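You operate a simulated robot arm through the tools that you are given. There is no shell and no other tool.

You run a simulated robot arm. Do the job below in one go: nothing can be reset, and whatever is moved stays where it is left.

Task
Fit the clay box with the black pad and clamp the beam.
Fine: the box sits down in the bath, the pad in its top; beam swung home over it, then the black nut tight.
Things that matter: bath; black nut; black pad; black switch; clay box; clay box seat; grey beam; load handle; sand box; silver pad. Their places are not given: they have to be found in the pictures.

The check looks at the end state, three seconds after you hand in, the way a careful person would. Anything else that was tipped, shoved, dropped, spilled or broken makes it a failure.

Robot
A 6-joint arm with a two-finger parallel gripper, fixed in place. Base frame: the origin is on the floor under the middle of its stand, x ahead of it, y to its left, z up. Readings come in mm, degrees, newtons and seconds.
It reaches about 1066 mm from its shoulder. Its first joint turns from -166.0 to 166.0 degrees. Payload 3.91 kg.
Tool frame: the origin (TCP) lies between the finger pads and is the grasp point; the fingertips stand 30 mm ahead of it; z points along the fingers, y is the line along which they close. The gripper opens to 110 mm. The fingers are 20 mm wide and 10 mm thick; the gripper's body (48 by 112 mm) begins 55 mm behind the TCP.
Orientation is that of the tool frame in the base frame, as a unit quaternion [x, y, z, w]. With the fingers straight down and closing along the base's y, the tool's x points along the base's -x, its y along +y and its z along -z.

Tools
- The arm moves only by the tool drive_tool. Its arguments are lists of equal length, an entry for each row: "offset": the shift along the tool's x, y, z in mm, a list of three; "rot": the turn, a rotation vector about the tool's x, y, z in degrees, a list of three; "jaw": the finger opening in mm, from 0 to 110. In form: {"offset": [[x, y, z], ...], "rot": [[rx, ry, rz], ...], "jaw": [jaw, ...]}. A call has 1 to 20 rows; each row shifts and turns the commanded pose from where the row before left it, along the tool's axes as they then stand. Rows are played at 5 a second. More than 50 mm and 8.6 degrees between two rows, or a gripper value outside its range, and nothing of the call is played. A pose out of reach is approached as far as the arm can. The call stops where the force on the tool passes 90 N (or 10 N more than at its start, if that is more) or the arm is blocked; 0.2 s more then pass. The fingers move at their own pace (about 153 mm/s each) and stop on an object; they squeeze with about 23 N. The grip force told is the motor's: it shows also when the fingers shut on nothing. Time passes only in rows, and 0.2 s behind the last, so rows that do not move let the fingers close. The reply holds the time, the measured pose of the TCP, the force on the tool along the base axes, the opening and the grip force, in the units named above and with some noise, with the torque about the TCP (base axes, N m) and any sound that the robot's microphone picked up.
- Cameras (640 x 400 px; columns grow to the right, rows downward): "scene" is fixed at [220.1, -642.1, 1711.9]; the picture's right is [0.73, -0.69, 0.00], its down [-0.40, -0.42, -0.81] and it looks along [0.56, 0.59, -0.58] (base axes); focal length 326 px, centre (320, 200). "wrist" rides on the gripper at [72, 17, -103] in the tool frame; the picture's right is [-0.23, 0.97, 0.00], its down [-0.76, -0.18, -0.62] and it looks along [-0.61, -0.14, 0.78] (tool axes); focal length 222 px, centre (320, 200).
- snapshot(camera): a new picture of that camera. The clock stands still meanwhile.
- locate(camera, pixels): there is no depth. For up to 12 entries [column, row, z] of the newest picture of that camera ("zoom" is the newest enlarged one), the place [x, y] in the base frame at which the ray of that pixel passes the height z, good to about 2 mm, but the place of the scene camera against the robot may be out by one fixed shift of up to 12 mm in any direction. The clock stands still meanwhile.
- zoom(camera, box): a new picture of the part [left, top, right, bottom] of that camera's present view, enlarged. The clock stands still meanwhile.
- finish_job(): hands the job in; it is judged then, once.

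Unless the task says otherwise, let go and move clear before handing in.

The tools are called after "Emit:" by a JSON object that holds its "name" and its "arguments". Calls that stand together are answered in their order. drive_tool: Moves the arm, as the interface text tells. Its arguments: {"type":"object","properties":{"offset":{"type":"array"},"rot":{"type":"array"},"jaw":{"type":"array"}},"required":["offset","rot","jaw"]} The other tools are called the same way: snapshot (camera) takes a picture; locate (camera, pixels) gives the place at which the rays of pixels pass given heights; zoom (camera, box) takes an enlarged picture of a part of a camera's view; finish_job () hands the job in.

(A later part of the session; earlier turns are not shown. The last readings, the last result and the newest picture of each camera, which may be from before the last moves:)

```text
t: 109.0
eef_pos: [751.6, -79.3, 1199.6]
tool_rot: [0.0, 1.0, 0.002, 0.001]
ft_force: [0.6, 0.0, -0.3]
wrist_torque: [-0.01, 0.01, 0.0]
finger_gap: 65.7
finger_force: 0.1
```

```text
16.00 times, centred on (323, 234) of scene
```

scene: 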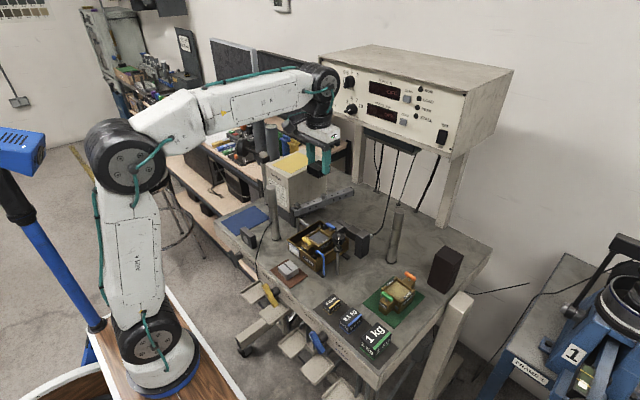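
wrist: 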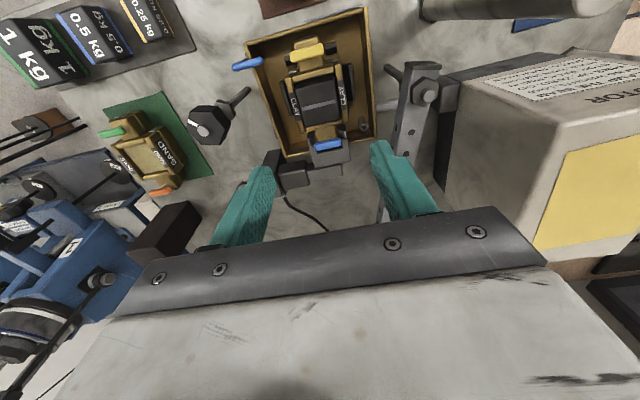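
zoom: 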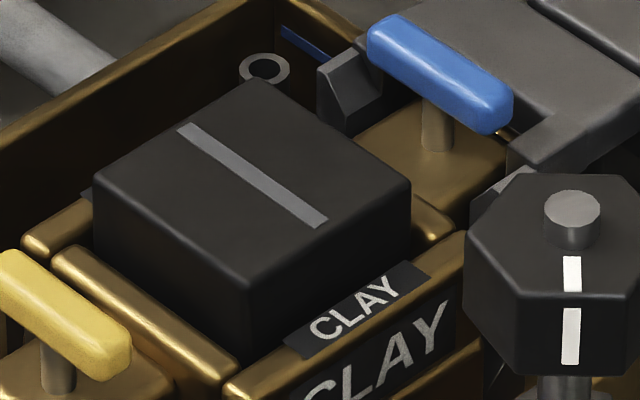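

The pad sits flat inside the frame. Now for the beam: I'll measure its height and position from two viewpoints, starting with this one.

Emit:
{"name": "zoom", "arguments": {"camera": "wrist", "box": [370, 50, 450, 230]}}

Emit:
{"name": "zoom", "arguments": {"camera": "wrist", "box": [385, 55, 445, 105]}}

Emit:
{"name": "zoom", "arguments": {"camera": "scene", "box": [285, 175, 365, 235]}}

```text
2.22 times, centred on (410, 140) of wrist
```

zoom: 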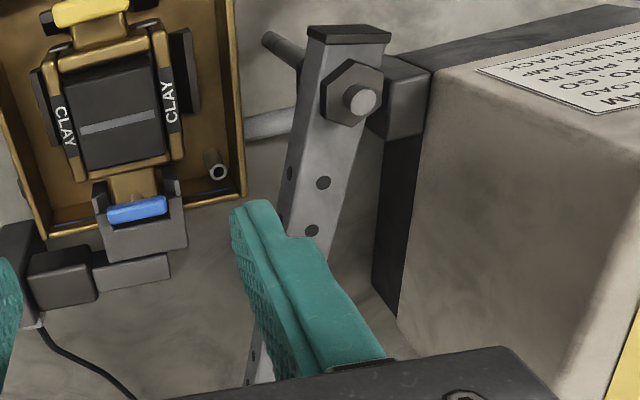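

```text
8.00 times, centred on (415, 80) of wrist
```

zoom: 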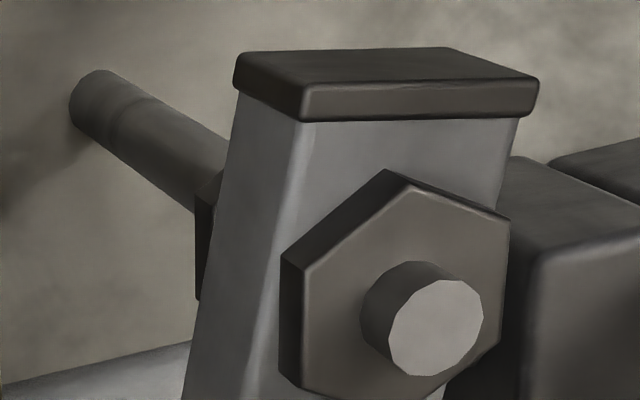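

```text
6.67 times, centred on (325, 205) of scene
```

zoom: 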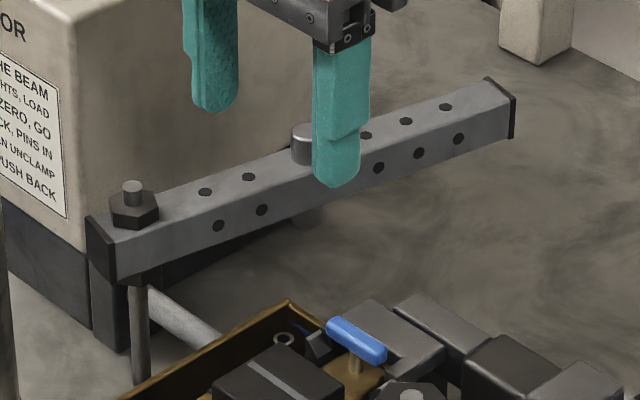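

Emit:
{"name": "locate", "arguments": {"camera": "wrist", "pixels": [[411.4, 132.4, 1060], [411.4, 132.4, 1075], [411.4, 132.4, 1090], [406, 153.6, 1060], [406, 153.6, 1075], [406, 153.6, 1090]]}}

Emit:
{"name": "drive_tool", "arguments": {"offset": [[0, 0, -40], [-48, 10, 0], [-48, 15, 0], [-48, 15, 0], [0, 5, 0], [0, 0, 0]], "rot": [[0, 0, 0], [0, 0, 0], [0, 0, 0], [0, 0, 0], [0, 0, 0], [0, 0, 0]], "jaw": [66, 66, 66, 66, 66, 66]}}

Emit:
{"name": "snapshot", "arguments": {"camera": "wrist"}}

Emit:
{"name": "zoom", "arguments": {"camera": "wrist", "box": [300, 0, 400, 190]}}

```text
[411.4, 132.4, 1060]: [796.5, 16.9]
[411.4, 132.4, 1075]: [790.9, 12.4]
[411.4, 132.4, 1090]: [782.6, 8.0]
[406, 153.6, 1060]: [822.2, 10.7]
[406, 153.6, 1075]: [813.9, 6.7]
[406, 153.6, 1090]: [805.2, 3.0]
```

```text
refused: row 3 steps farther than a row can; nothing moved
```

```text
taken
```

wrist: 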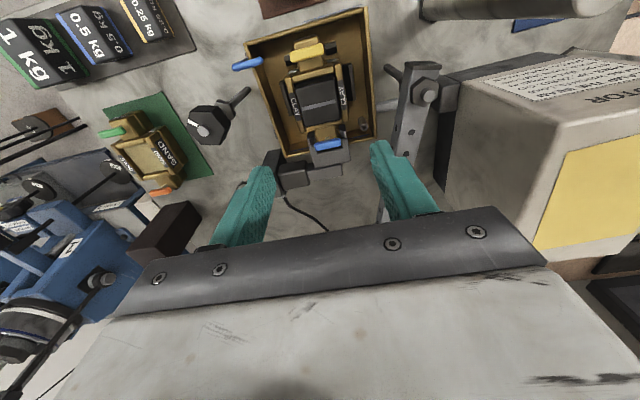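

```text
2.11 times, centred on (350, 95) of wrist
```

zoom: 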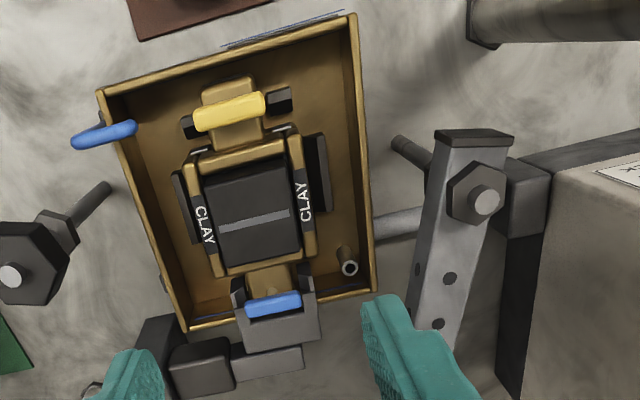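

That row slightly exceeded the step limit, so I'm repeating it with smaller steps.

Emit:
{"name": "drive_tool", "arguments": {"offset": [[0, 0, -40], [-38, 12, 0], [-38, 12, 0], [-38, 13, 0], [-36, 13, 0], [0, 0, 0]], "rot": [[0, 0, 0], [0, 0, 0], [0, 0, 0], [0, 0, 0], [0, 0, 0], [0, 0, 0]], "jaw": [66, 66, 66, 66, 66, 66]}}

Emit:
{"name": "snapshot", "arguments": {"camera": "wrist"}}

Emit:
{"name": "zoom", "arguments": {"camera": "wrist", "box": [300, 0, 400, 190]}}

```text
t: 110.4
eef_pos: [901.5, -31.0, 1243.1]
tool_rot: [-0.001, 1.0, 0.001, 0.001]
ft_force: [-0.5, -0.5, -0.9]
wrist_torque: [-0.01, 0.02, -0.03]
finger_gap: 66.2
finger_force: 0.2
```

```text
taken
```

wrist: 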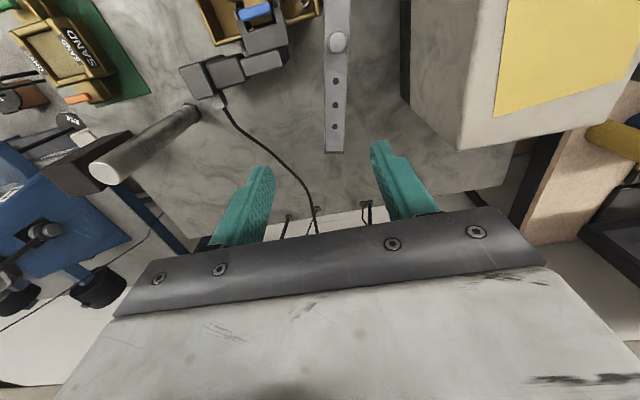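

```text
2.11 times, centred on (350, 95) of wrist
```

zoom: 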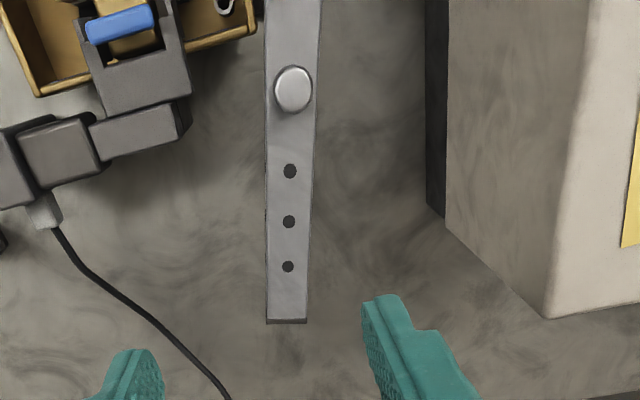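

Emit:
{"name": "zoom", "arguments": {"camera": "wrist", "box": [310, 20, 370, 160]}}

Emit:
{"name": "locate", "arguments": {"camera": "wrist", "pixels": [[336.6, 81, 1075], [336, 105, 1075], [335.5, 126.3, 1075], [325.5, 152.5, 1075], [344.3, 152.3, 1075], [337.5, 42, 1090], [337.5, 42, 1080], [336.6, 81, 1060], [335.5, 126.3, 1060]]}}

```text
2.86 times, centred on (340, 90) of wrist
```

zoom: 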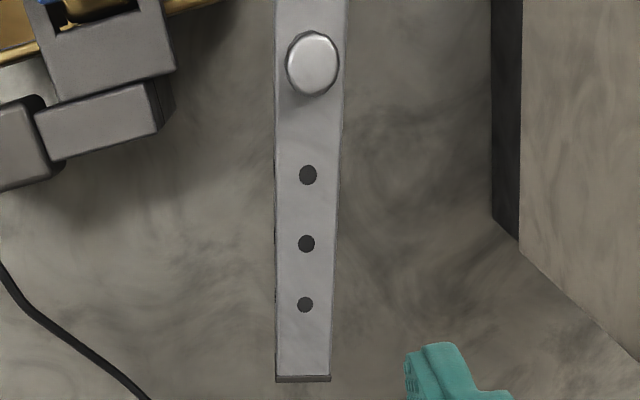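

```text
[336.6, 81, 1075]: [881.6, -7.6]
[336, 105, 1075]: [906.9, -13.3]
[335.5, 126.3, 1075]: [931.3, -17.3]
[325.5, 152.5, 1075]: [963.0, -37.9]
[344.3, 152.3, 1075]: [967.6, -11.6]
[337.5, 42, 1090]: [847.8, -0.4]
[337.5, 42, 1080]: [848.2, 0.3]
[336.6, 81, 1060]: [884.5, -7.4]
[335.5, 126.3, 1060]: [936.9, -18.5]
```

The beam is at −10.5°, its button is at (848,0), its end near (965,−25) and its top z≈1080. I plan to push its +y side with closed fingers along the arc, so I'll check the motor's near face and the load-cell block for clearance.

Emit:
{"name": "locate", "arguments": {"camera": "wrist", "pixels": [[410, 72.5, 990], [410, 72.5, 1020], [398.5, 72.5, 945], [398.5, 72.5, 960], [464, 75, 1144], [460, 148, 1144], [245, 75, 1030], [285, 62, 1016]]}}

Emit:
{"name": "zoom", "arguments": {"camera": "wrist", "box": [160, 0, 320, 130]}}

Emit:
{"name": "locate", "arguments": {"camera": "scene", "pixels": [[364, 229, 1030], [364, 229, 1040], [364, 229, 1050], [355.5, 234, 1040]]}}

```text
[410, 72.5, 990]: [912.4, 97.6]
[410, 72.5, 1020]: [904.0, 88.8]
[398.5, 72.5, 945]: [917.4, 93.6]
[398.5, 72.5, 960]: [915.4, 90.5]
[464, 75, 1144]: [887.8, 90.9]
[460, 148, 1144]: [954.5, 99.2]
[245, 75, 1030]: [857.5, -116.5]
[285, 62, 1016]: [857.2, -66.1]
```

```text
3.08 times, centred on (240, 65) of wrist
```

zoom: 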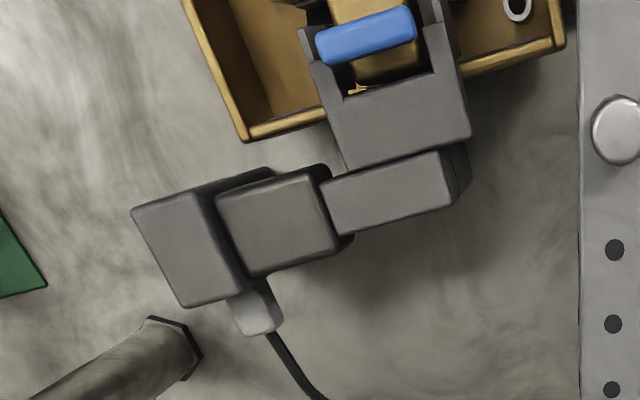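

```text
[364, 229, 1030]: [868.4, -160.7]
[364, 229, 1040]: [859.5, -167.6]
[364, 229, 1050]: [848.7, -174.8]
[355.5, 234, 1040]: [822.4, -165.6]
```

The motor face is at y≈90 and the load block is below z≈1045, so there's room. I'll close the fingers and come down on the +y side of the beam at (897.5,23), stopping with the tips at z≈1065.

Emit:
{"name": "drive_tool", "arguments": {"offset": [[2, 27, 0], [2, 27, 0], [0, 0, 40], [0, 0, 40], [0, 0, 40], [0, 0, 28], [0, 0, 0]], "rot": [[0, 0, 0], [0, 0, 0], [0, 0, 0], [0, 0, 0], [0, 0, 0], [0, 0, 0], [0, 0, 0]], "jaw": [0, 0, 0, 0, 0, 0, 0]}}

Emit:
{"name": "snapshot", "arguments": {"camera": "scene"}}

Emit:
{"name": "zoom", "arguments": {"camera": "scene", "box": [285, 150, 375, 215]}}

Emit:
{"name": "snapshot", "arguments": {"camera": "wrist"}}

```text
t: 112.0
eef_pos: [898.4, 24.7, 1095.0]
tool_rot: [0.001, 1.0, 0.001, 0.001]
ft_force: [0.5, 0.1, -0.6]
wrist_torque: [0.02, 0.01, 0.0]
finger_gap: 0.0
finger_force: 23.2
```

```text
taken
```

scene: 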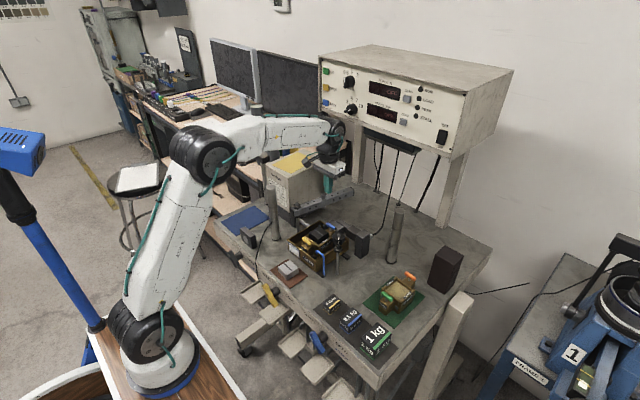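

```text
6.15 times, centred on (330, 182) of scene
```

zoom: 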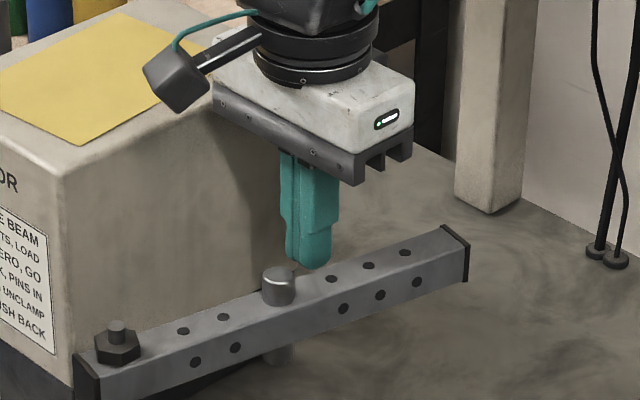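

```text
taken
```

wrist: 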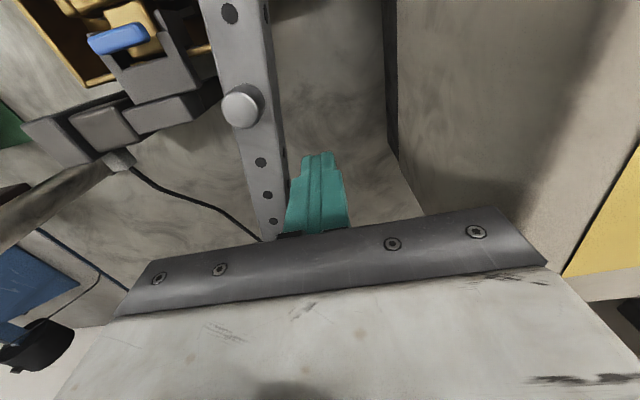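

The closed fingers are behind the beam with the tips only a little below its top. I'll lower 7 mm for a better hold and start pushing gently along the arc.

Emit:
{"name": "drive_tool", "arguments": {"offset": [[0, 0, 7], [0.7, -4, 0], [0.7, -4, 0], [0.5, -5, 0], [0.5, -6, 0], [0.5, -6, 0], [0, 0, 0]], "rot": [[0, 0, 0], [0, 0, 0], [0, 0, 0], [0, 0, 0], [0, 0, 0], [0, 0, 0], [0, 0, 0]], "jaw": [0, 0, 0, 0, 0, 0, 0]}}

Emit:
{"name": "zoom", "arguments": {"camera": "scene", "box": [285, 160, 375, 225]}}

Emit:
{"name": "snapshot", "arguments": {"camera": "wrist"}}

```text
t: 113.6
eef_pos: [894.3, -2.0, 1086.4]
tool_rot: [-0.001, 1.0, 0.001, 0.001]
ft_force: [-0.5, 0.8, 0.5]
wrist_torque: [0.03, 0.01, 0.02]
finger_gap: 0.0
finger_force: 22.3
```

```text
6.15 times, centred on (330, 192) of scene
```

zoom: 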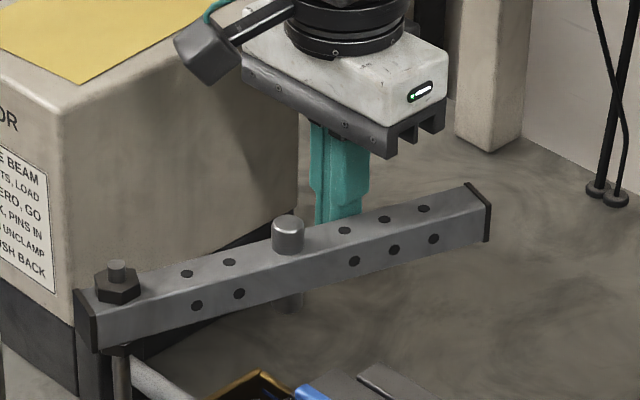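

```text
taken
```

wrist: 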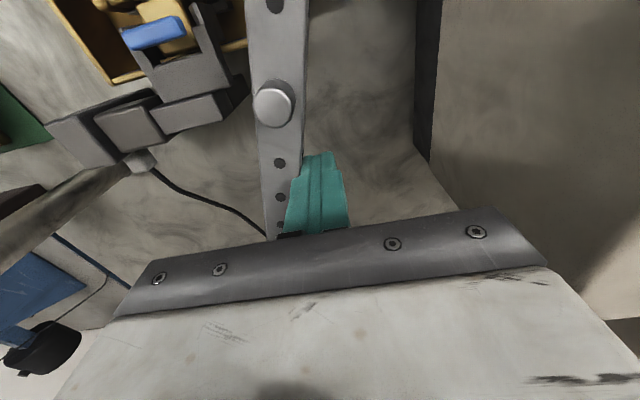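

The beam is swinging freely (Fy≈0.8 N). I'll continue along the arc in slow half-steps to about −60°.

Emit:
{"name": "drive_tool", "arguments": {"offset": [[0.7, -4.6, 0], [0.7, -4.6, 0], [0.7, -4.6, 0], [0.7, -4.6, 0], [1.8, -6, 0], [1.8, -6, 0], [2.3, -5.9, 0], [2.4, -5.9, 0], [2.8, -5.6, 0], [2.9, -5.6, 0], [3.4, -5.5, 0], [3.4, -5.4, 0], [3.8, -5.2, 0], [3.9, -5.2, 0], [0, 0, 0]], "rot": [[0, 0, 0], [0, 0, 0], [0, 0, 0], [0, 0, 0], [0, 0, 0], [0, 0, 0], [0, 0, 0], [0, 0, 0], [0, 0, 0], [0, 0, 0], [0, 0, 0], [0, 0, 0], [0, 0, 0], [0, 0, 0], [0, 0, 0]], "jaw": [0, 0, 0, 0, 0, 0, 0, 0, 0, 0, 0, 0, 0, 0, 0]}}

Emit:
{"name": "zoom", "arguments": {"camera": "scene", "box": [285, 165, 385, 265]}}

Emit:
{"name": "snapshot", "arguments": {"camera": "wrist"}}

```text
t: 116.8
eef_pos: [863.6, -76.8, 1087.4]
tool_rot: [0.0, 1.0, 0.001, 0.001]
ft_force: [-0.3, -0.1, 0.3]
wrist_torque: [-0.02, 0.0, 0.02]
finger_gap: 0.0
finger_force: 22.9
```

```text
4.00 times, centred on (335, 215) of scene
```

zoom: 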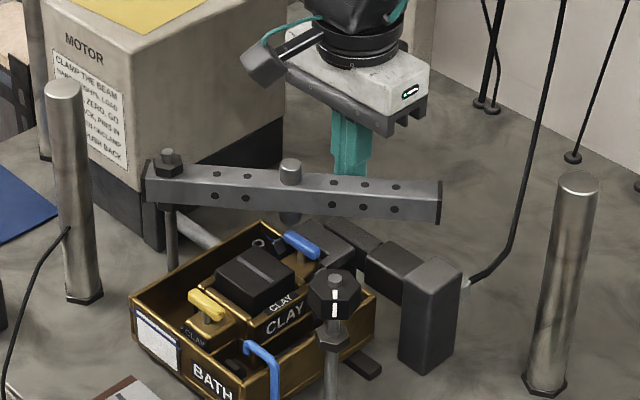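

```text
taken
```

wrist: 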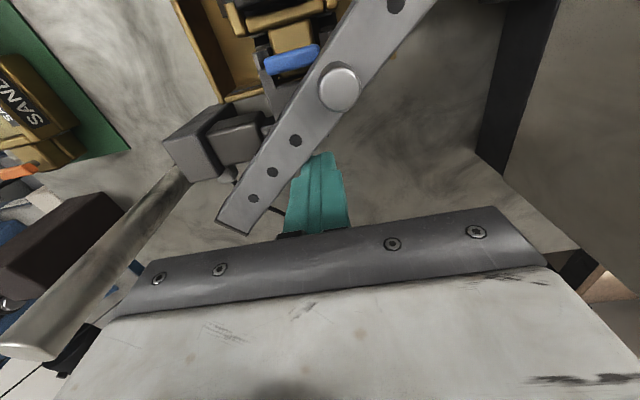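

The beam is at about −50° and moving freely over the load block. I'll bring it to about −75° and check that its end will pass under the black nut.

Emit:
{"name": "drive_tool", "arguments": {"offset": [[4.7, -4.8, 0], [4.7, -4.8, 0], [4.8, -4.4, 0], [4.8, -4.4, 0], [5.2, -4.1, 0], [5.3, -4, 0], [5.6, -3.6, 0], [5.6, -3.6, 0], [6, -3.1, 0], [6, -3, 0], [0, 0, 0]], "rot": [[0, 0, 0], [0, 0, 0], [0, 0, 0], [0, 0, 0], [0, 0, 0], [0, 0, 0], [0, 0, 0], [0, 0, 0], [0, 0, 0], [0, 0, 0], [0, 0, 0]], "jaw": [0, 0, 0, 0, 0, 0, 0, 0, 0, 0, 0]}}

Emit:
{"name": "zoom", "arguments": {"camera": "scene", "box": [295, 195, 375, 265]}}

Emit:
{"name": "snapshot", "arguments": {"camera": "wrist"}}

Emit:
{"name": "zoom", "arguments": {"camera": "scene", "box": [325, 218, 365, 253]}}

```text
t: 119.2
eef_pos: [810.3, -116.5, 1086.8]
tool_rot: [-0.001, 1.0, 0.001, 0.001]
ft_force: [-0.7, -0.3, 0.2]
wrist_torque: [0.0, 0.02, 0.02]
finger_gap: 0.0
finger_force: 23.0
```

```text
5.71 times, centred on (335, 230) of scene
```

zoom: 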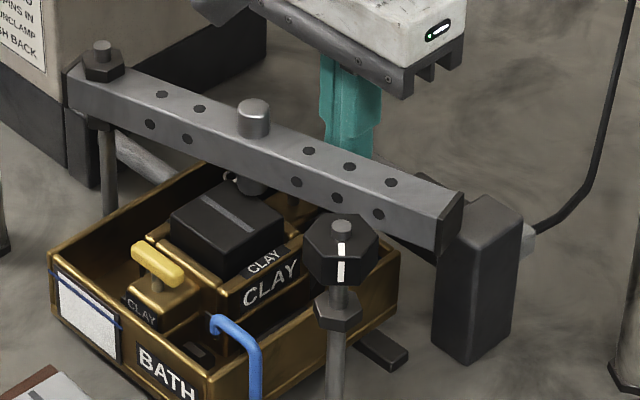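

```text
taken
```

wrist: 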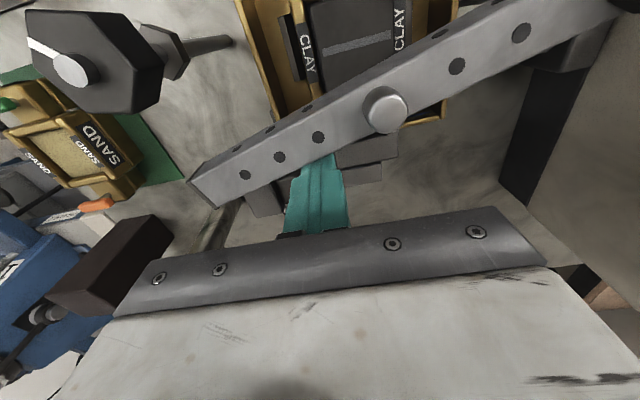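

```text
11.43 times, centred on (345, 236) of scene
```

zoom: 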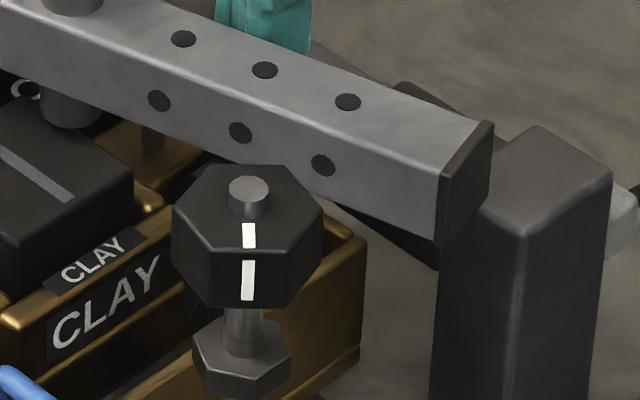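

The beam is at −75°. Its plunger is now near the pad's far edge, so I'll zoom in to check it clears the pad top before going further.

Emit:
{"name": "zoom", "arguments": {"camera": "scene", "box": [310, 218, 340, 243]}}

Emit:
{"name": "zoom", "arguments": {"camera": "wrist", "box": [280, 0, 460, 140]}}

```text
16.00 times, centred on (325, 230) of scene
```

zoom: 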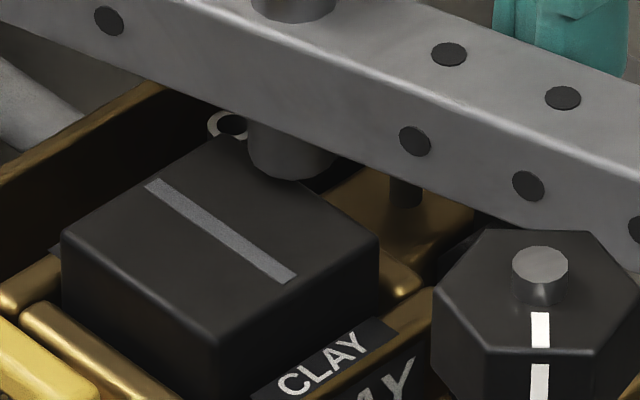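

```text
2.86 times, centred on (370, 70) of wrist
```

zoom: 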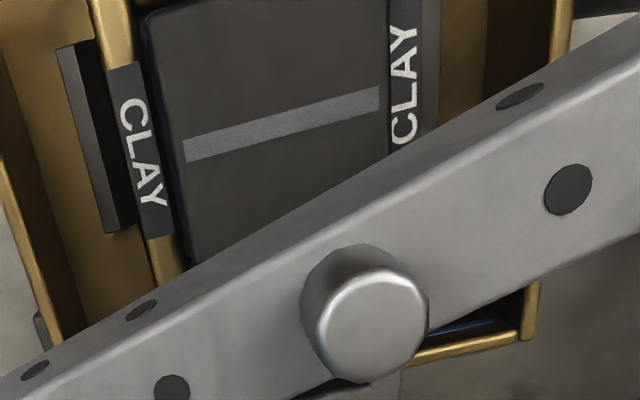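

Emit:
{"name": "locate", "arguments": {"camera": "scene", "pixels": [[323.1, 228.6, 1030], [323.1, 228.6, 1040], [323.1, 228.6, 1050], [320, 226, 1030], [328.6, 232.5, 1030], [319.7, 226.2, 1030]]}}

```text
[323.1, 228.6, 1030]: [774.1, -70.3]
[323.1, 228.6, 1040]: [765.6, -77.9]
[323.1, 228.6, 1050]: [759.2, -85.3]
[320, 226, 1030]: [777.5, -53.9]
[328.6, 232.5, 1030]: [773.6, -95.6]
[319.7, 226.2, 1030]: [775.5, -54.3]
```

The plunger bottom works out near z≈1043, about 13 mm above the pad, so it's clear. Now I'll check the gap between the black nut and its collar against the beam height.

Emit:
{"name": "locate", "arguments": {"camera": "scene", "pixels": [[338.6, 245.4, 1070], [338.6, 245.4, 1080], [338.6, 245.4, 1090], [338.3, 251, 1040], [338.3, 251, 1050], [338.3, 251, 1060], [355.3, 239.3, 1050], [355.3, 239.3, 1060], [356, 230.5, 1080]]}}

Emit:
{"name": "zoom", "arguments": {"camera": "scene", "box": [328, 228, 350, 256]}}

Emit:
{"name": "zoom", "arguments": {"camera": "wrist", "box": [20, 0, 240, 210]}}

```text
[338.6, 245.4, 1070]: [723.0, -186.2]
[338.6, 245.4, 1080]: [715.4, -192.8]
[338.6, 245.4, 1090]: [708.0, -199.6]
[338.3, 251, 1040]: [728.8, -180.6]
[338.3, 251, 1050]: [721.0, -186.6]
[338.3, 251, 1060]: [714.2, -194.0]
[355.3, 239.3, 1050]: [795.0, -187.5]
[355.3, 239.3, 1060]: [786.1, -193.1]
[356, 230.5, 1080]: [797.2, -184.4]
```

```text
14.29 times, centred on (339, 242) of scene
```

zoom: 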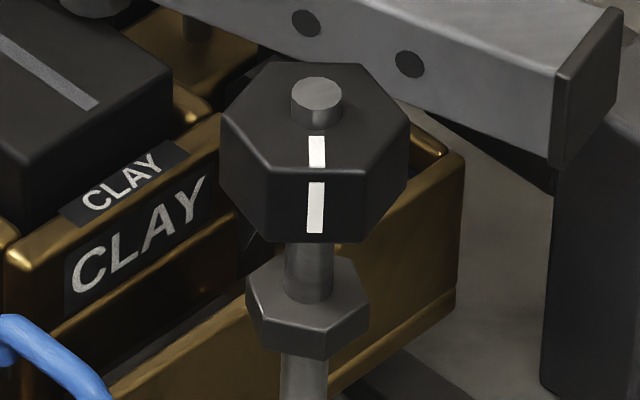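

```text
1.90 times, centred on (130, 105) of wrist
```

zoom: 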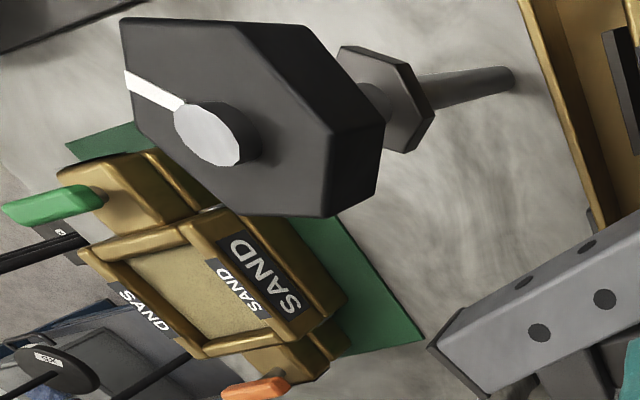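

The nut's underside is at about z≈1082 and the collar top ≈1055, so the beam (1054–1080) fits between them. I'll push on toward home in small steps.

Emit:
{"name": "drive_tool", "arguments": {"offset": [[4, -1.7, 0], [4, -1.7, 0], [4, -1.6, 0], [4.4, -1.3, 0], [4.4, -1.3, 0], [4.3, -1.3, 0], [0, 0, 0]], "rot": [[0, 0, 0], [0, 0, 0], [0, 0, 0], [0, 0, 0], [0, 0, 0], [0, 0, 0], [0, 0, 0]], "jaw": [0, 0, 0, 0, 0, 0, 0]}}

Emit:
{"name": "zoom", "arguments": {"camera": "scene", "box": [295, 195, 375, 265]}}

Emit:
{"name": "snapshot", "arguments": {"camera": "wrist"}}

```text
t: 120.8
eef_pos: [785.0, -123.9, 1087.2]
tool_rot: [0.0, 1.0, 0.001, 0.002]
ft_force: [0.6, 0.8, -0.1]
wrist_torque: [0.04, 0.03, 0.0]
finger_gap: 0.1
finger_force: 23.1
```

```text
5.71 times, centred on (335, 230) of scene
```

zoom: 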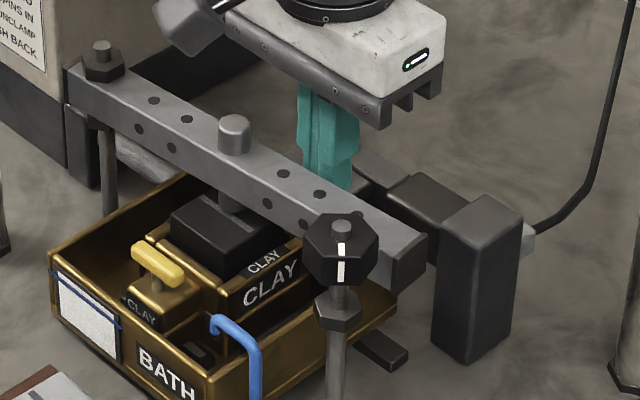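

```text
taken
```

wrist: 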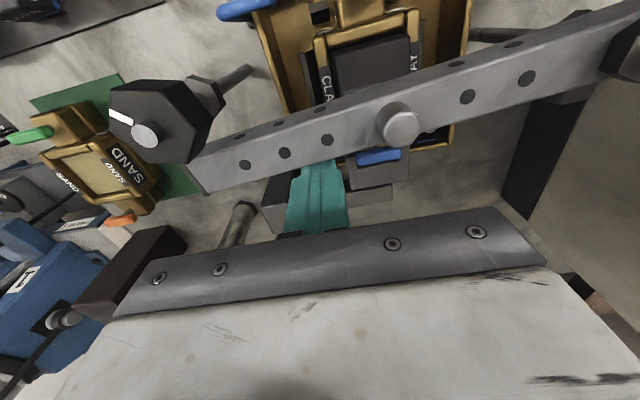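

At about −85° the beam's end is sliding under the nut without resistance. I'll continue in 2 mm steps until it meets the stud.

Emit:
{"name": "drive_tool", "arguments": {"offset": [[2.6, -0.6, 0], [2.6, -0.6, 0], [2.6, -0.5, 0], [0, 0, 0]], "rot": [[0, 0, 0], [0, 0, 0], [0, 0, 0], [0, 0, 0]], "jaw": [0, 0, 0, 0]}}

Emit:
{"name": "drive_tool", "arguments": {"offset": [[2, -0.3, 0], [0, 0, 0]], "rot": [[0, 0, 0], [0, 0, 0]], "jaw": [0, 0]}}

Emit:
{"name": "drive_tool", "arguments": {"offset": [[2, -0.3, 0], [0, 0, 0]], "rot": [[0, 0, 0], [0, 0, 0]], "jaw": [0, 0]}}

Emit:
{"name": "zoom", "arguments": {"camera": "scene", "box": [295, 195, 375, 265]}}

Emit:
{"name": "snapshot", "arguments": {"camera": "wrist"}}

```text
t: 121.8
eef_pos: [777.9, -125.9, 1087.4]
tool_rot: [0.001, 1.0, 0.001, 0.001]
ft_force: [-0.9, 0.0, -1.6]
wrist_torque: [0.0, -0.01, 0.0]
finger_gap: 0.3
finger_force: 22.7
```

```text
t: 122.4
eef_pos: [775.6, -126.5, 1086.3]
tool_rot: [0.0, 1.0, 0.001, 0.001]
ft_force: [-0.5, -1.1, -0.2]
wrist_torque: [-0.01, -0.02, 0.02]
finger_gap: 0.0
finger_force: 23.0
```

```text
t: 123.0
eef_pos: [773.9, -127.8, 1086.5]
tool_rot: [-0.001, 1.0, 0.001, 0.0]
ft_force: [-0.9, -0.4, -0.7]
wrist_torque: [-0.01, 0.03, 0.01]
finger_gap: 0.0
finger_force: 22.9
```

```text
5.71 times, centred on (335, 230) of scene
```

zoom: 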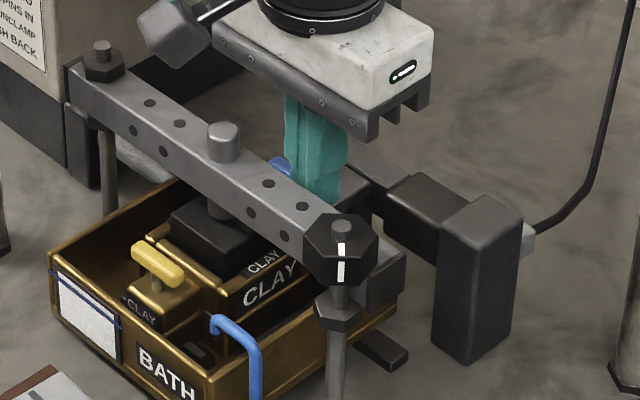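

```text
taken
```

wrist: 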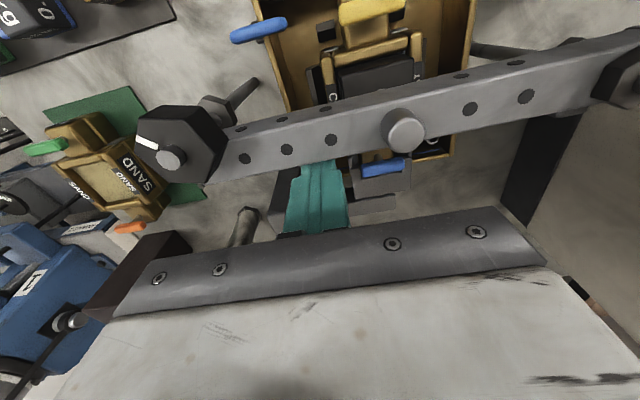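

Emit:
{"name": "drive_tool", "arguments": {"offset": [[1.5, 0, 0], [0, 0, 0]], "rot": [[0, 0, 0], [0, 0, 0]], "jaw": [0, 0]}}

Emit:
{"name": "drive_tool", "arguments": {"offset": [[1.5, 0, 0], [0, 0, 0]], "rot": [[0, 0, 0], [0, 0, 0]], "jaw": [0, 0]}}

Emit:
{"name": "drive_tool", "arguments": {"offset": [[1.5, 0, 0], [0, 0, 0]], "rot": [[0, 0, 0], [0, 0, 0]], "jaw": [0, 0]}}

Emit:
{"name": "zoom", "arguments": {"camera": "scene", "box": [295, 195, 375, 265]}}

```text
t: 123.6
eef_pos: [773.0, -126.9, 1087.0]
tool_rot: [0.0, 1.0, 0.001, 0.003]
ft_force: [13.4, 1.1, 3.1]
wrist_torque: [0.16, -0.14, -0.03]
finger_gap: 0.1
finger_force: 22.2
```

```text
t: 124.2
eef_pos: [772.2, -126.6, 1087.2]
tool_rot: [0.0, 1.0, 0.0, 0.002]
ft_force: [32.7, 4.8, 10.7]
wrist_torque: [0.07, -0.23, -0.12]
finger_gap: 0.0
finger_force: 23.3
```

```text
t: 124.8
eef_pos: [771.4, -126.3, 1088.7]
tool_rot: [0.0, 1.0, 0.0, 0.003]
ft_force: [51.0, 10.4, 12.5]
wrist_torque: [0.42, -0.37, -0.18]
finger_gap: 0.0
finger_force: 23.0
```

```text
5.71 times, centred on (335, 230) of scene
```

zoom: 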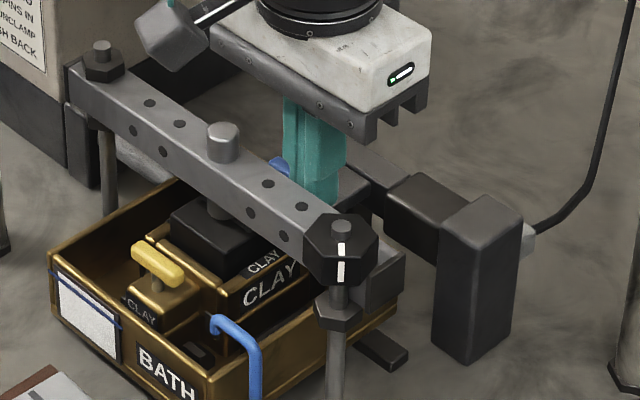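

A firm stop: Fx rose to 51 N with no more travel, so the beam is home against the stud. I'll back off, rise, and look at the beam and nut from above.

Emit:
{"name": "drive_tool", "arguments": {"offset": [[-5, 0, 0], [-6, 0, 0], [0, 0, -30], [0, 0, -45], [0, 0, -45], [0, 0, 0]], "rot": [[0, 0, 0], [0, 0, 0], [0, 0, 0], [0, 0, 0], [0, 0, 0], [0, 0, 0]], "jaw": [0, 0, 0, 0, 0, 0]}}

Emit:
{"name": "snapshot", "arguments": {"camera": "wrist"}}

Emit:
{"name": "zoom", "arguments": {"camera": "wrist", "box": [180, 20, 420, 170]}}

Emit:
{"name": "zoom", "arguments": {"camera": "scene", "box": [295, 195, 375, 265]}}

```text
t: 126.2
eef_pos: [779.5, -129.1, 1204.6]
tool_rot: [0.0, 1.0, 0.001, 0.001]
ft_force: [-0.3, -0.6, 0.0]
wrist_torque: [0.0, -0.03, 0.0]
finger_gap: 0.2
finger_force: 22.9
```

```text
taken
```

wrist: 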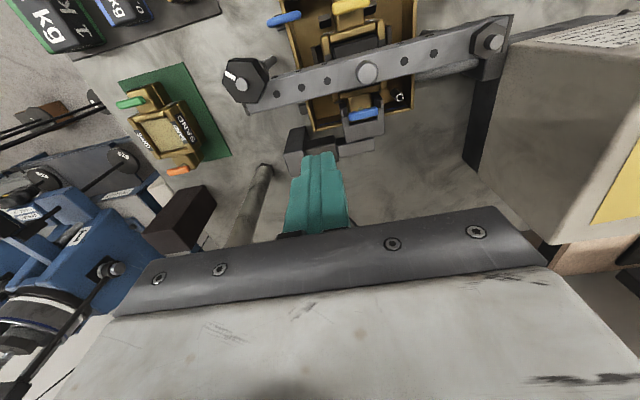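

```text
2.67 times, centred on (300, 95) of wrist
```

zoom: 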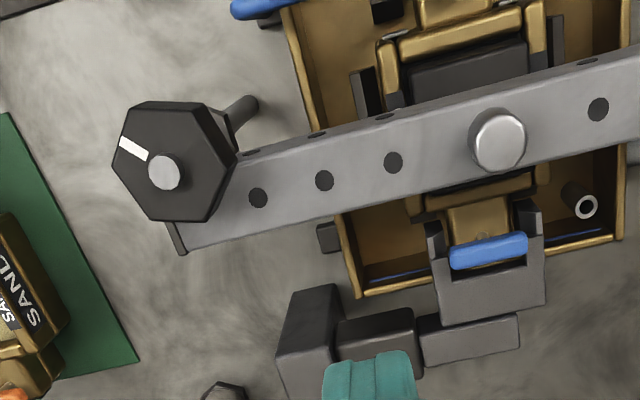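

```text
5.71 times, centred on (335, 230) of scene
```

zoom: 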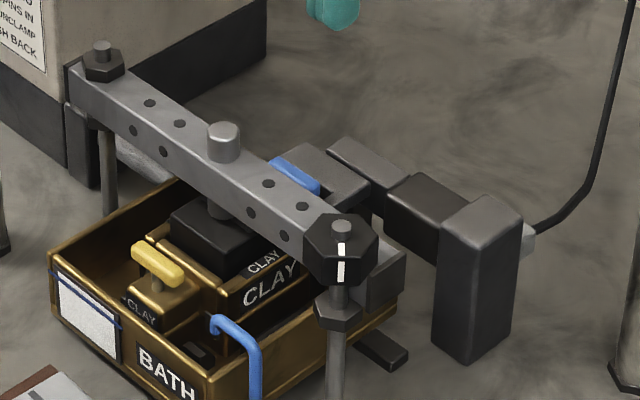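

The beam is home: it runs under the nut's edge and over the pad. Now I'll measure the nut's hex faces for gripping.

Emit:
{"name": "zoom", "arguments": {"camera": "wrist", "box": [210, 45, 290, 115]}}

Emit:
{"name": "locate", "arguments": {"camera": "zoom", "pixels": [[180, 100, 1100]]}}

```text
5.71 times, centred on (250, 80) of wrist
```

zoom: 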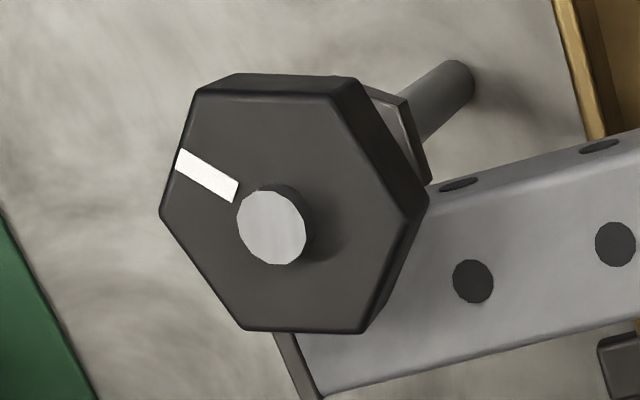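

```text
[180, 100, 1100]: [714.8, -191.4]
```

Emit:
{"name": "locate", "arguments": {"camera": "zoom", "pixels": [[197, 93, 1100], [334, 98, 1100], [407, 212, 1100], [362, 332, 1100], [245, 330, 1100], [161, 212, 1100], [271, 229, 1108], [178, 160, 1100], [237, 192, 1100], [427, 203, 1084], [352, 80, 1084]]}}

Emit:
{"name": "zoom", "arguments": {"camera": "scene", "box": [328, 228, 352, 258]}}

```text
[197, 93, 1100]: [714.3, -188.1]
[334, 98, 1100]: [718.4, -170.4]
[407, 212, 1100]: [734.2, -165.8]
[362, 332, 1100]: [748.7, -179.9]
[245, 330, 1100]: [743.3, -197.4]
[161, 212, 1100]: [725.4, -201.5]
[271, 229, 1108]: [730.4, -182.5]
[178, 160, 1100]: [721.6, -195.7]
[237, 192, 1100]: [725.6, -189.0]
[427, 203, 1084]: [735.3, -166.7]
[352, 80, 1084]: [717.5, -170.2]
```

```text
13.33 times, centred on (340, 243) of scene
```

zoom: 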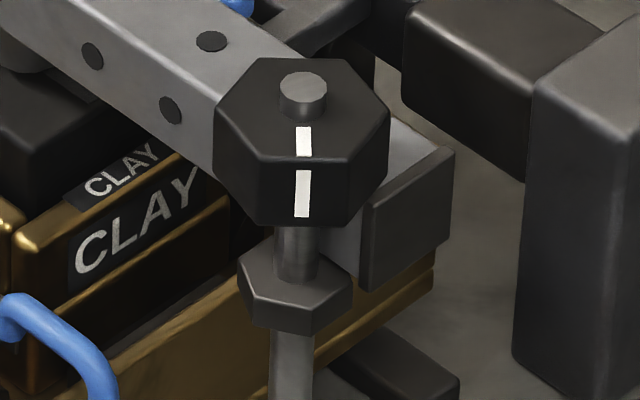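

The nut is centred at (730.6,−183.8), about 32 mm across flats, with flat normals near 44°/104°/164° and the white mark toward about 228°. I'll move above it, open to 60 mm and turn the tool CCW to align with the 164° flats, leaving room to tighten clockwise.

Emit:
{"name": "drive_tool", "arguments": {"offset": [[25, -27, 0], [24, -27.7, 0], [0, 0, 0], [0, 0, 0], [0, 0, 0], [0, 0, 0], [0, 0, 0], [0, 0, 0], [0, 0, 0], [0, 0, 0], [0, 0, 0], [0, 0, 0]], "rot": [[0, 0, 0], [0, 0, 0], [0, 0, -8.2], [0, 0, -8.2], [0, 0, -8.2], [0, 0, -8.2], [0, 0, -8.2], [0, 0, -8.2], [0, 0, -8.2], [0, 0, -8.3], [0, 0, -8.3], [0, 0, 0]], "jaw": [60, 60, 60, 60, 60, 60, 60, 60, 60, 60, 60, 60]}}

Emit:
{"name": "snapshot", "arguments": {"camera": "wrist"}}

Emit:
{"name": "snapshot", "arguments": {"camera": "scene"}}

```text
t: 128.8
eef_pos: [731.3, -182.5, 1206.8]
tool_rot: [-0.602, 0.798, 0.0, 0.001]
ft_force: [-0.7, -0.1, -0.5]
wrist_torque: [-0.02, -0.01, -0.02]
finger_gap: 59.9
finger_force: 0.1
```

```text
taken
```

wrist: 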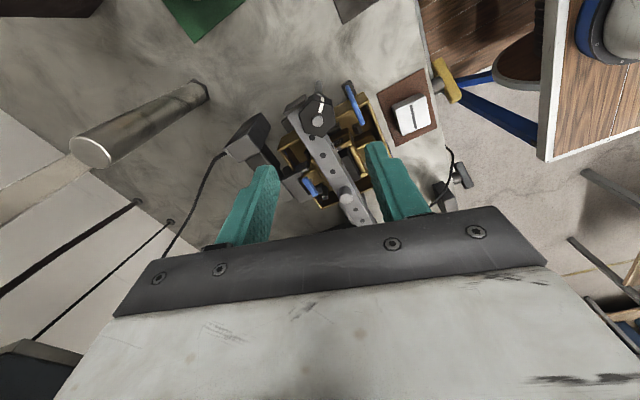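

```text
taken
```

scene: 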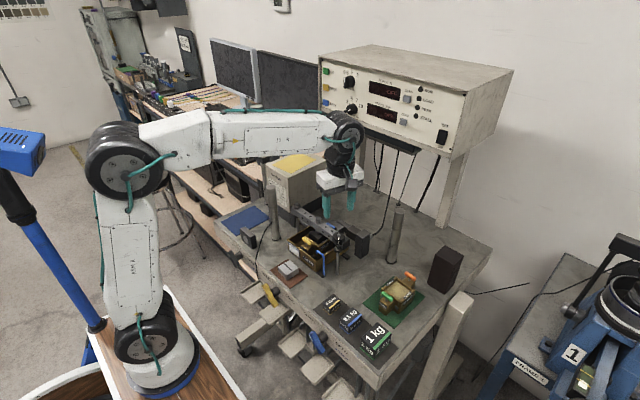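

The tool's closing axis is now at 164°. I'll zoom in on the nut to verify the flats and centre from this angle.

Emit:
{"name": "zoom", "arguments": {"camera": "wrist", "box": [270, 80, 350, 150]}}

Emit:
{"name": "drive_tool", "arguments": {"offset": [[0, 0, 0]], "rot": [[0, 0, 0]], "jaw": [60]}}

Emit:
{"name": "drive_tool", "arguments": {"offset": [[0, 0, 0]], "rot": [[0, 0, 0]], "jaw": [60]}}

```text
5.71 times, centred on (310, 115) of wrist
```

zoom: 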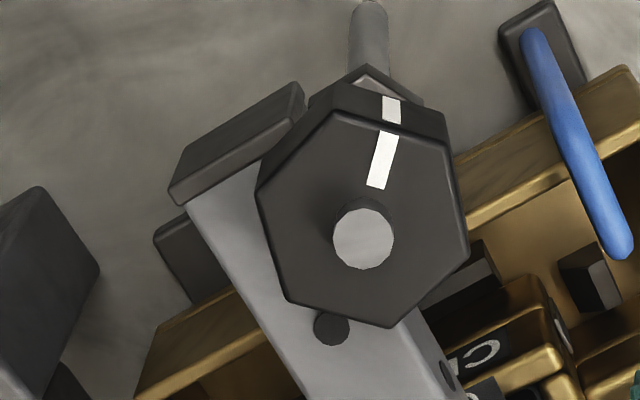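

```text
t: 129.2
eef_pos: [730.8, -183.0, 1207.0]
tool_rot: [-0.602, 0.798, 0.0, 0.001]
ft_force: [-0.2, -0.8, 0.1]
wrist_torque: [0.0, -0.01, 0.02]
finger_gap: 59.8
finger_force: 0.1
```

```text
t: 129.6
eef_pos: [730.2, -182.6, 1207.8]
tool_rot: [-0.602, 0.799, 0.0, 0.001]
ft_force: [0.0, 0.1, 0.2]
wrist_torque: [-0.01, 0.0, 0.03]
finger_gap: 60.3
finger_force: 0.1
```

Emit:
{"name": "locate", "arguments": {"camera": "zoom", "pixels": [[334, 113, 1101], [448, 142, 1101], [469, 250, 1101], [393, 327, 1101], [287, 300, 1101], [258, 192, 1101], [363, 240, 1108], [388, 133, 1101], [377, 188, 1101]]}}

```text
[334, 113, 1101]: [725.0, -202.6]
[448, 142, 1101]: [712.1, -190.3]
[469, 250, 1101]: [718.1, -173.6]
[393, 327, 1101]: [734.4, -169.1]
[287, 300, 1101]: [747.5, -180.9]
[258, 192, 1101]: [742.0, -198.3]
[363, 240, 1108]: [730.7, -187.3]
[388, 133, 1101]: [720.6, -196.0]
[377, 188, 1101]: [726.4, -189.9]
```

Nut centre ≈(730.1,−184.8), flats at 164.4°, matching the tool. I'll descend so the fingertips overlap the nut but stay above the beam (tips z≈1085), then check before closing.

Emit:
{"name": "drive_tool", "arguments": {"offset": [[2, 0.1, 30], [0, 0, 35], [0, 0, 20], [0, 0, 7], [0, 0, 0]], "rot": [[0, 0, 0], [0, 0, 0], [0, 0, 0], [0, 0, 0], [0, 0, 0]], "jaw": [60, 60, 60, 60, 60]}}

Emit:
{"name": "zoom", "arguments": {"camera": "scene", "box": [315, 205, 365, 260]}}

Emit:
{"name": "snapshot", "arguments": {"camera": "wrist"}}

```text
t: 130.8
eef_pos: [728.8, -182.5, 1113.5]
tool_rot: [-0.602, 0.798, 0.0, 0.001]
ft_force: [-0.2, -0.1, 0.3]
wrist_torque: [-0.01, -0.02, -0.01]
finger_gap: 60.0
finger_force: 0.1
```

```text
7.27 times, centred on (340, 232) of scene
```

zoom: 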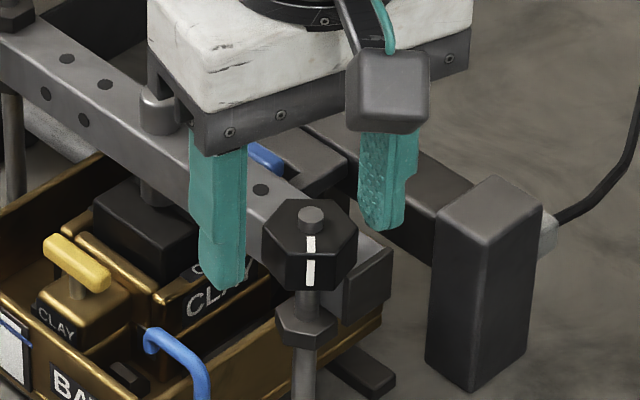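

```text
taken
```

wrist: 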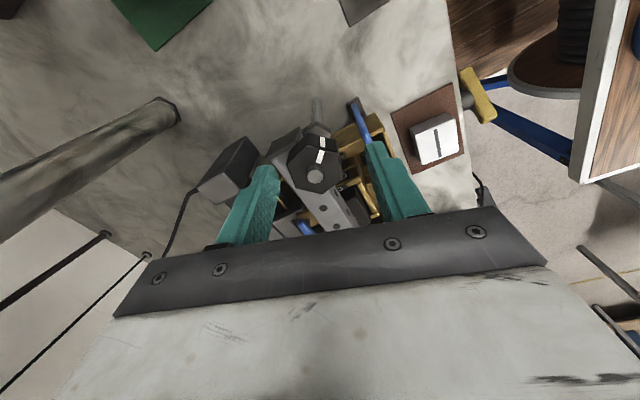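

Emit:
{"name": "zoom", "arguments": {"camera": "wrist", "box": [250, 110, 400, 240]}}

Emit:
{"name": "drive_tool", "arguments": {"offset": [[0, 0, 0]], "rot": [[0, 0, 0]], "jaw": [60]}}

Emit:
{"name": "drive_tool", "arguments": {"offset": [[0, 0, 0]], "rot": [[0, 0, 0]], "jaw": [60]}}

```text
3.08 times, centred on (325, 175) of wrist
```

zoom: 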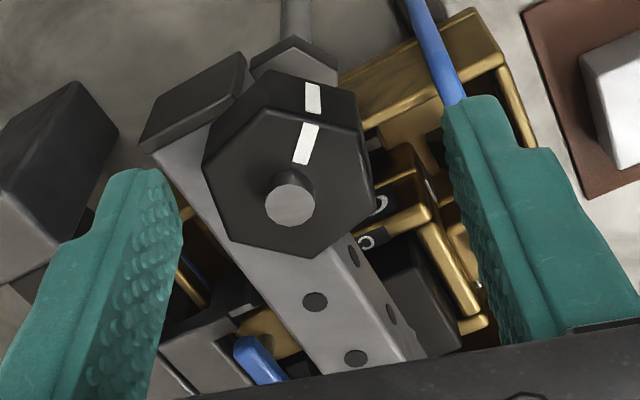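

```text
t: 131.2
eef_pos: [728.6, -182.1, 1115.6]
tool_rot: [-0.602, 0.799, 0.0, 0.002]
ft_force: [0.0, 0.5, 0.8]
wrist_torque: [-0.01, 0.01, 0.0]
finger_gap: 60.1
finger_force: 0.0
```

```text
t: 131.6
eef_pos: [728.9, -182.9, 1115.8]
tool_rot: [-0.602, 0.798, -0.001, 0.001]
ft_force: [0.0, -0.3, -0.7]
wrist_torque: [0.02, -0.01, 0.02]
finger_gap: 60.1
finger_force: 0.0
```

Emit:
{"name": "locate", "arguments": {"camera": "zoom", "pixels": [[266, 107, 1098], [359, 127, 1098], [374, 206, 1098], [311, 257, 1098], [225, 236, 1098], [203, 165, 1098], [290, 206, 1107]]}}

```text
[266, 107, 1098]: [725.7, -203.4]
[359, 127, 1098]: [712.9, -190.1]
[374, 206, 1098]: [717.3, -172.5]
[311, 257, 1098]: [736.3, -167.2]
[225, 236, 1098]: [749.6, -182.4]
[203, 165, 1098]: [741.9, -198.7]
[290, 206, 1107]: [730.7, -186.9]
```

The nut centre is about 2.5 mm off the TCP along both tool axes. I'll correct that, then close on the flats.

Emit:
{"name": "drive_tool", "arguments": {"offset": [[2.2, -2.2, 0], [0, 0, 0], [0, 0, 0], [0, 0, 0], [0, 0, 0], [0, 0, 0]], "rot": [[0, 0, 0], [0, 0, 0], [0, 0, 0], [0, 0, 0], [0, 0, 0], [0, 0, 0]], "jaw": [60, 48, 40, 0, 0, 0]}}

Emit:
{"name": "zoom", "arguments": {"camera": "wrist", "box": [250, 110, 400, 240]}}

Emit:
{"name": "zoom", "arguments": {"camera": "scene", "box": [315, 205, 365, 260]}}

```text
t: 133.0
eef_pos: [731.6, -185.7, 1115.0]
tool_rot: [-0.601, 0.799, 0.0, 0.0]
ft_force: [1.9, -0.5, 0.6]
wrist_torque: [0.0, 0.01, 0.01]
finger_gap: 32.7
finger_force: 45.6
```

```text
3.08 times, centred on (325, 175) of wrist
```

zoom: 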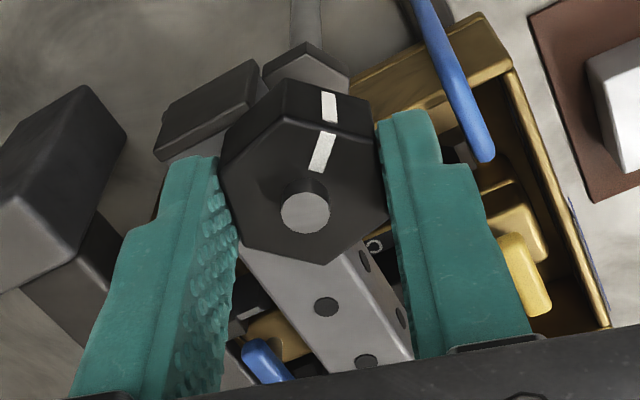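

```text
7.27 times, centred on (340, 232) of scene
```

zoom: 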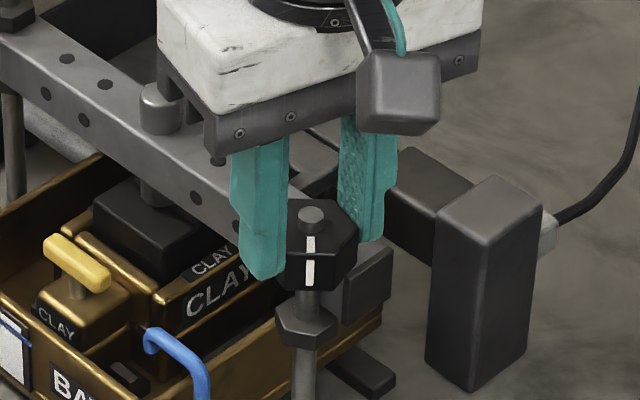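

The fingers have the nut flats (32.7 mm). I'll turn clockwise as seen from above (positive tool z) gently and watch the torque and the white mark.

Emit:
{"name": "drive_tool", "arguments": {"offset": [[0, 0, 0], [0, 0, 0], [0, 0, 0], [0, 0, 0], [0, 0, 0], [0, 0, 0], [0, 0, 0]], "rot": [[0, 0, 4], [0, 0, 4], [0, 0, 4], [0, 0, 4], [0, 0, 4], [0, 0, 4], [0, 0, 0]], "jaw": [0, 0, 0, 0, 0, 0, 0]}}

Emit:
{"name": "zoom", "arguments": {"camera": "wrist", "box": [250, 110, 400, 240]}}

Emit:
{"name": "zoom", "arguments": {"camera": "scene", "box": [315, 205, 365, 260]}}

```text
t: 134.6
eef_pos: [731.2, -185.8, 1114.8]
tool_rot: [-0.422, 0.907, 0.0, 0.001]
ft_force: [-5.6, 4.7, 10.7]
wrist_torque: [-0.34, 0.77, -0.01]
finger_gap: 32.8
finger_force: 45.0
```

```text
3.08 times, centred on (325, 175) of wrist
```

zoom: 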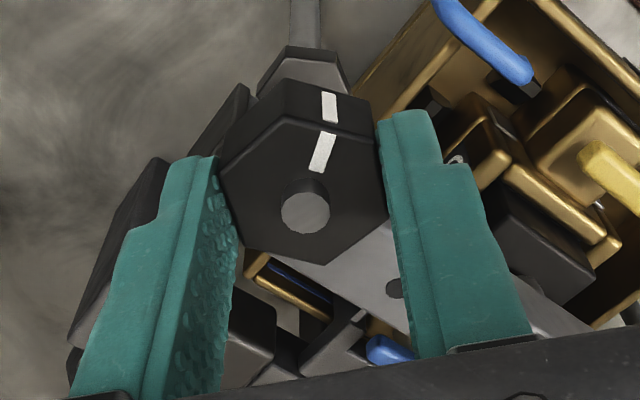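

```text
7.27 times, centred on (340, 232) of scene
```

zoom: 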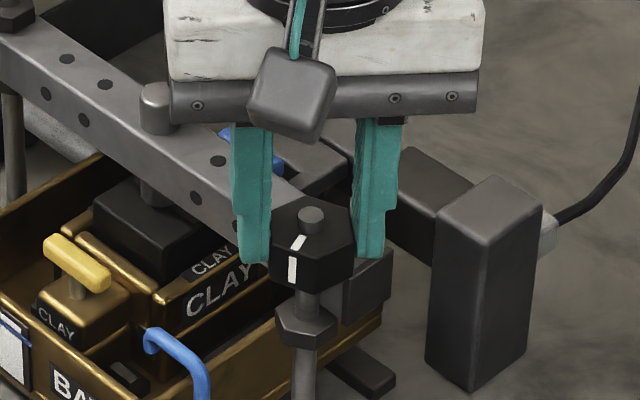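

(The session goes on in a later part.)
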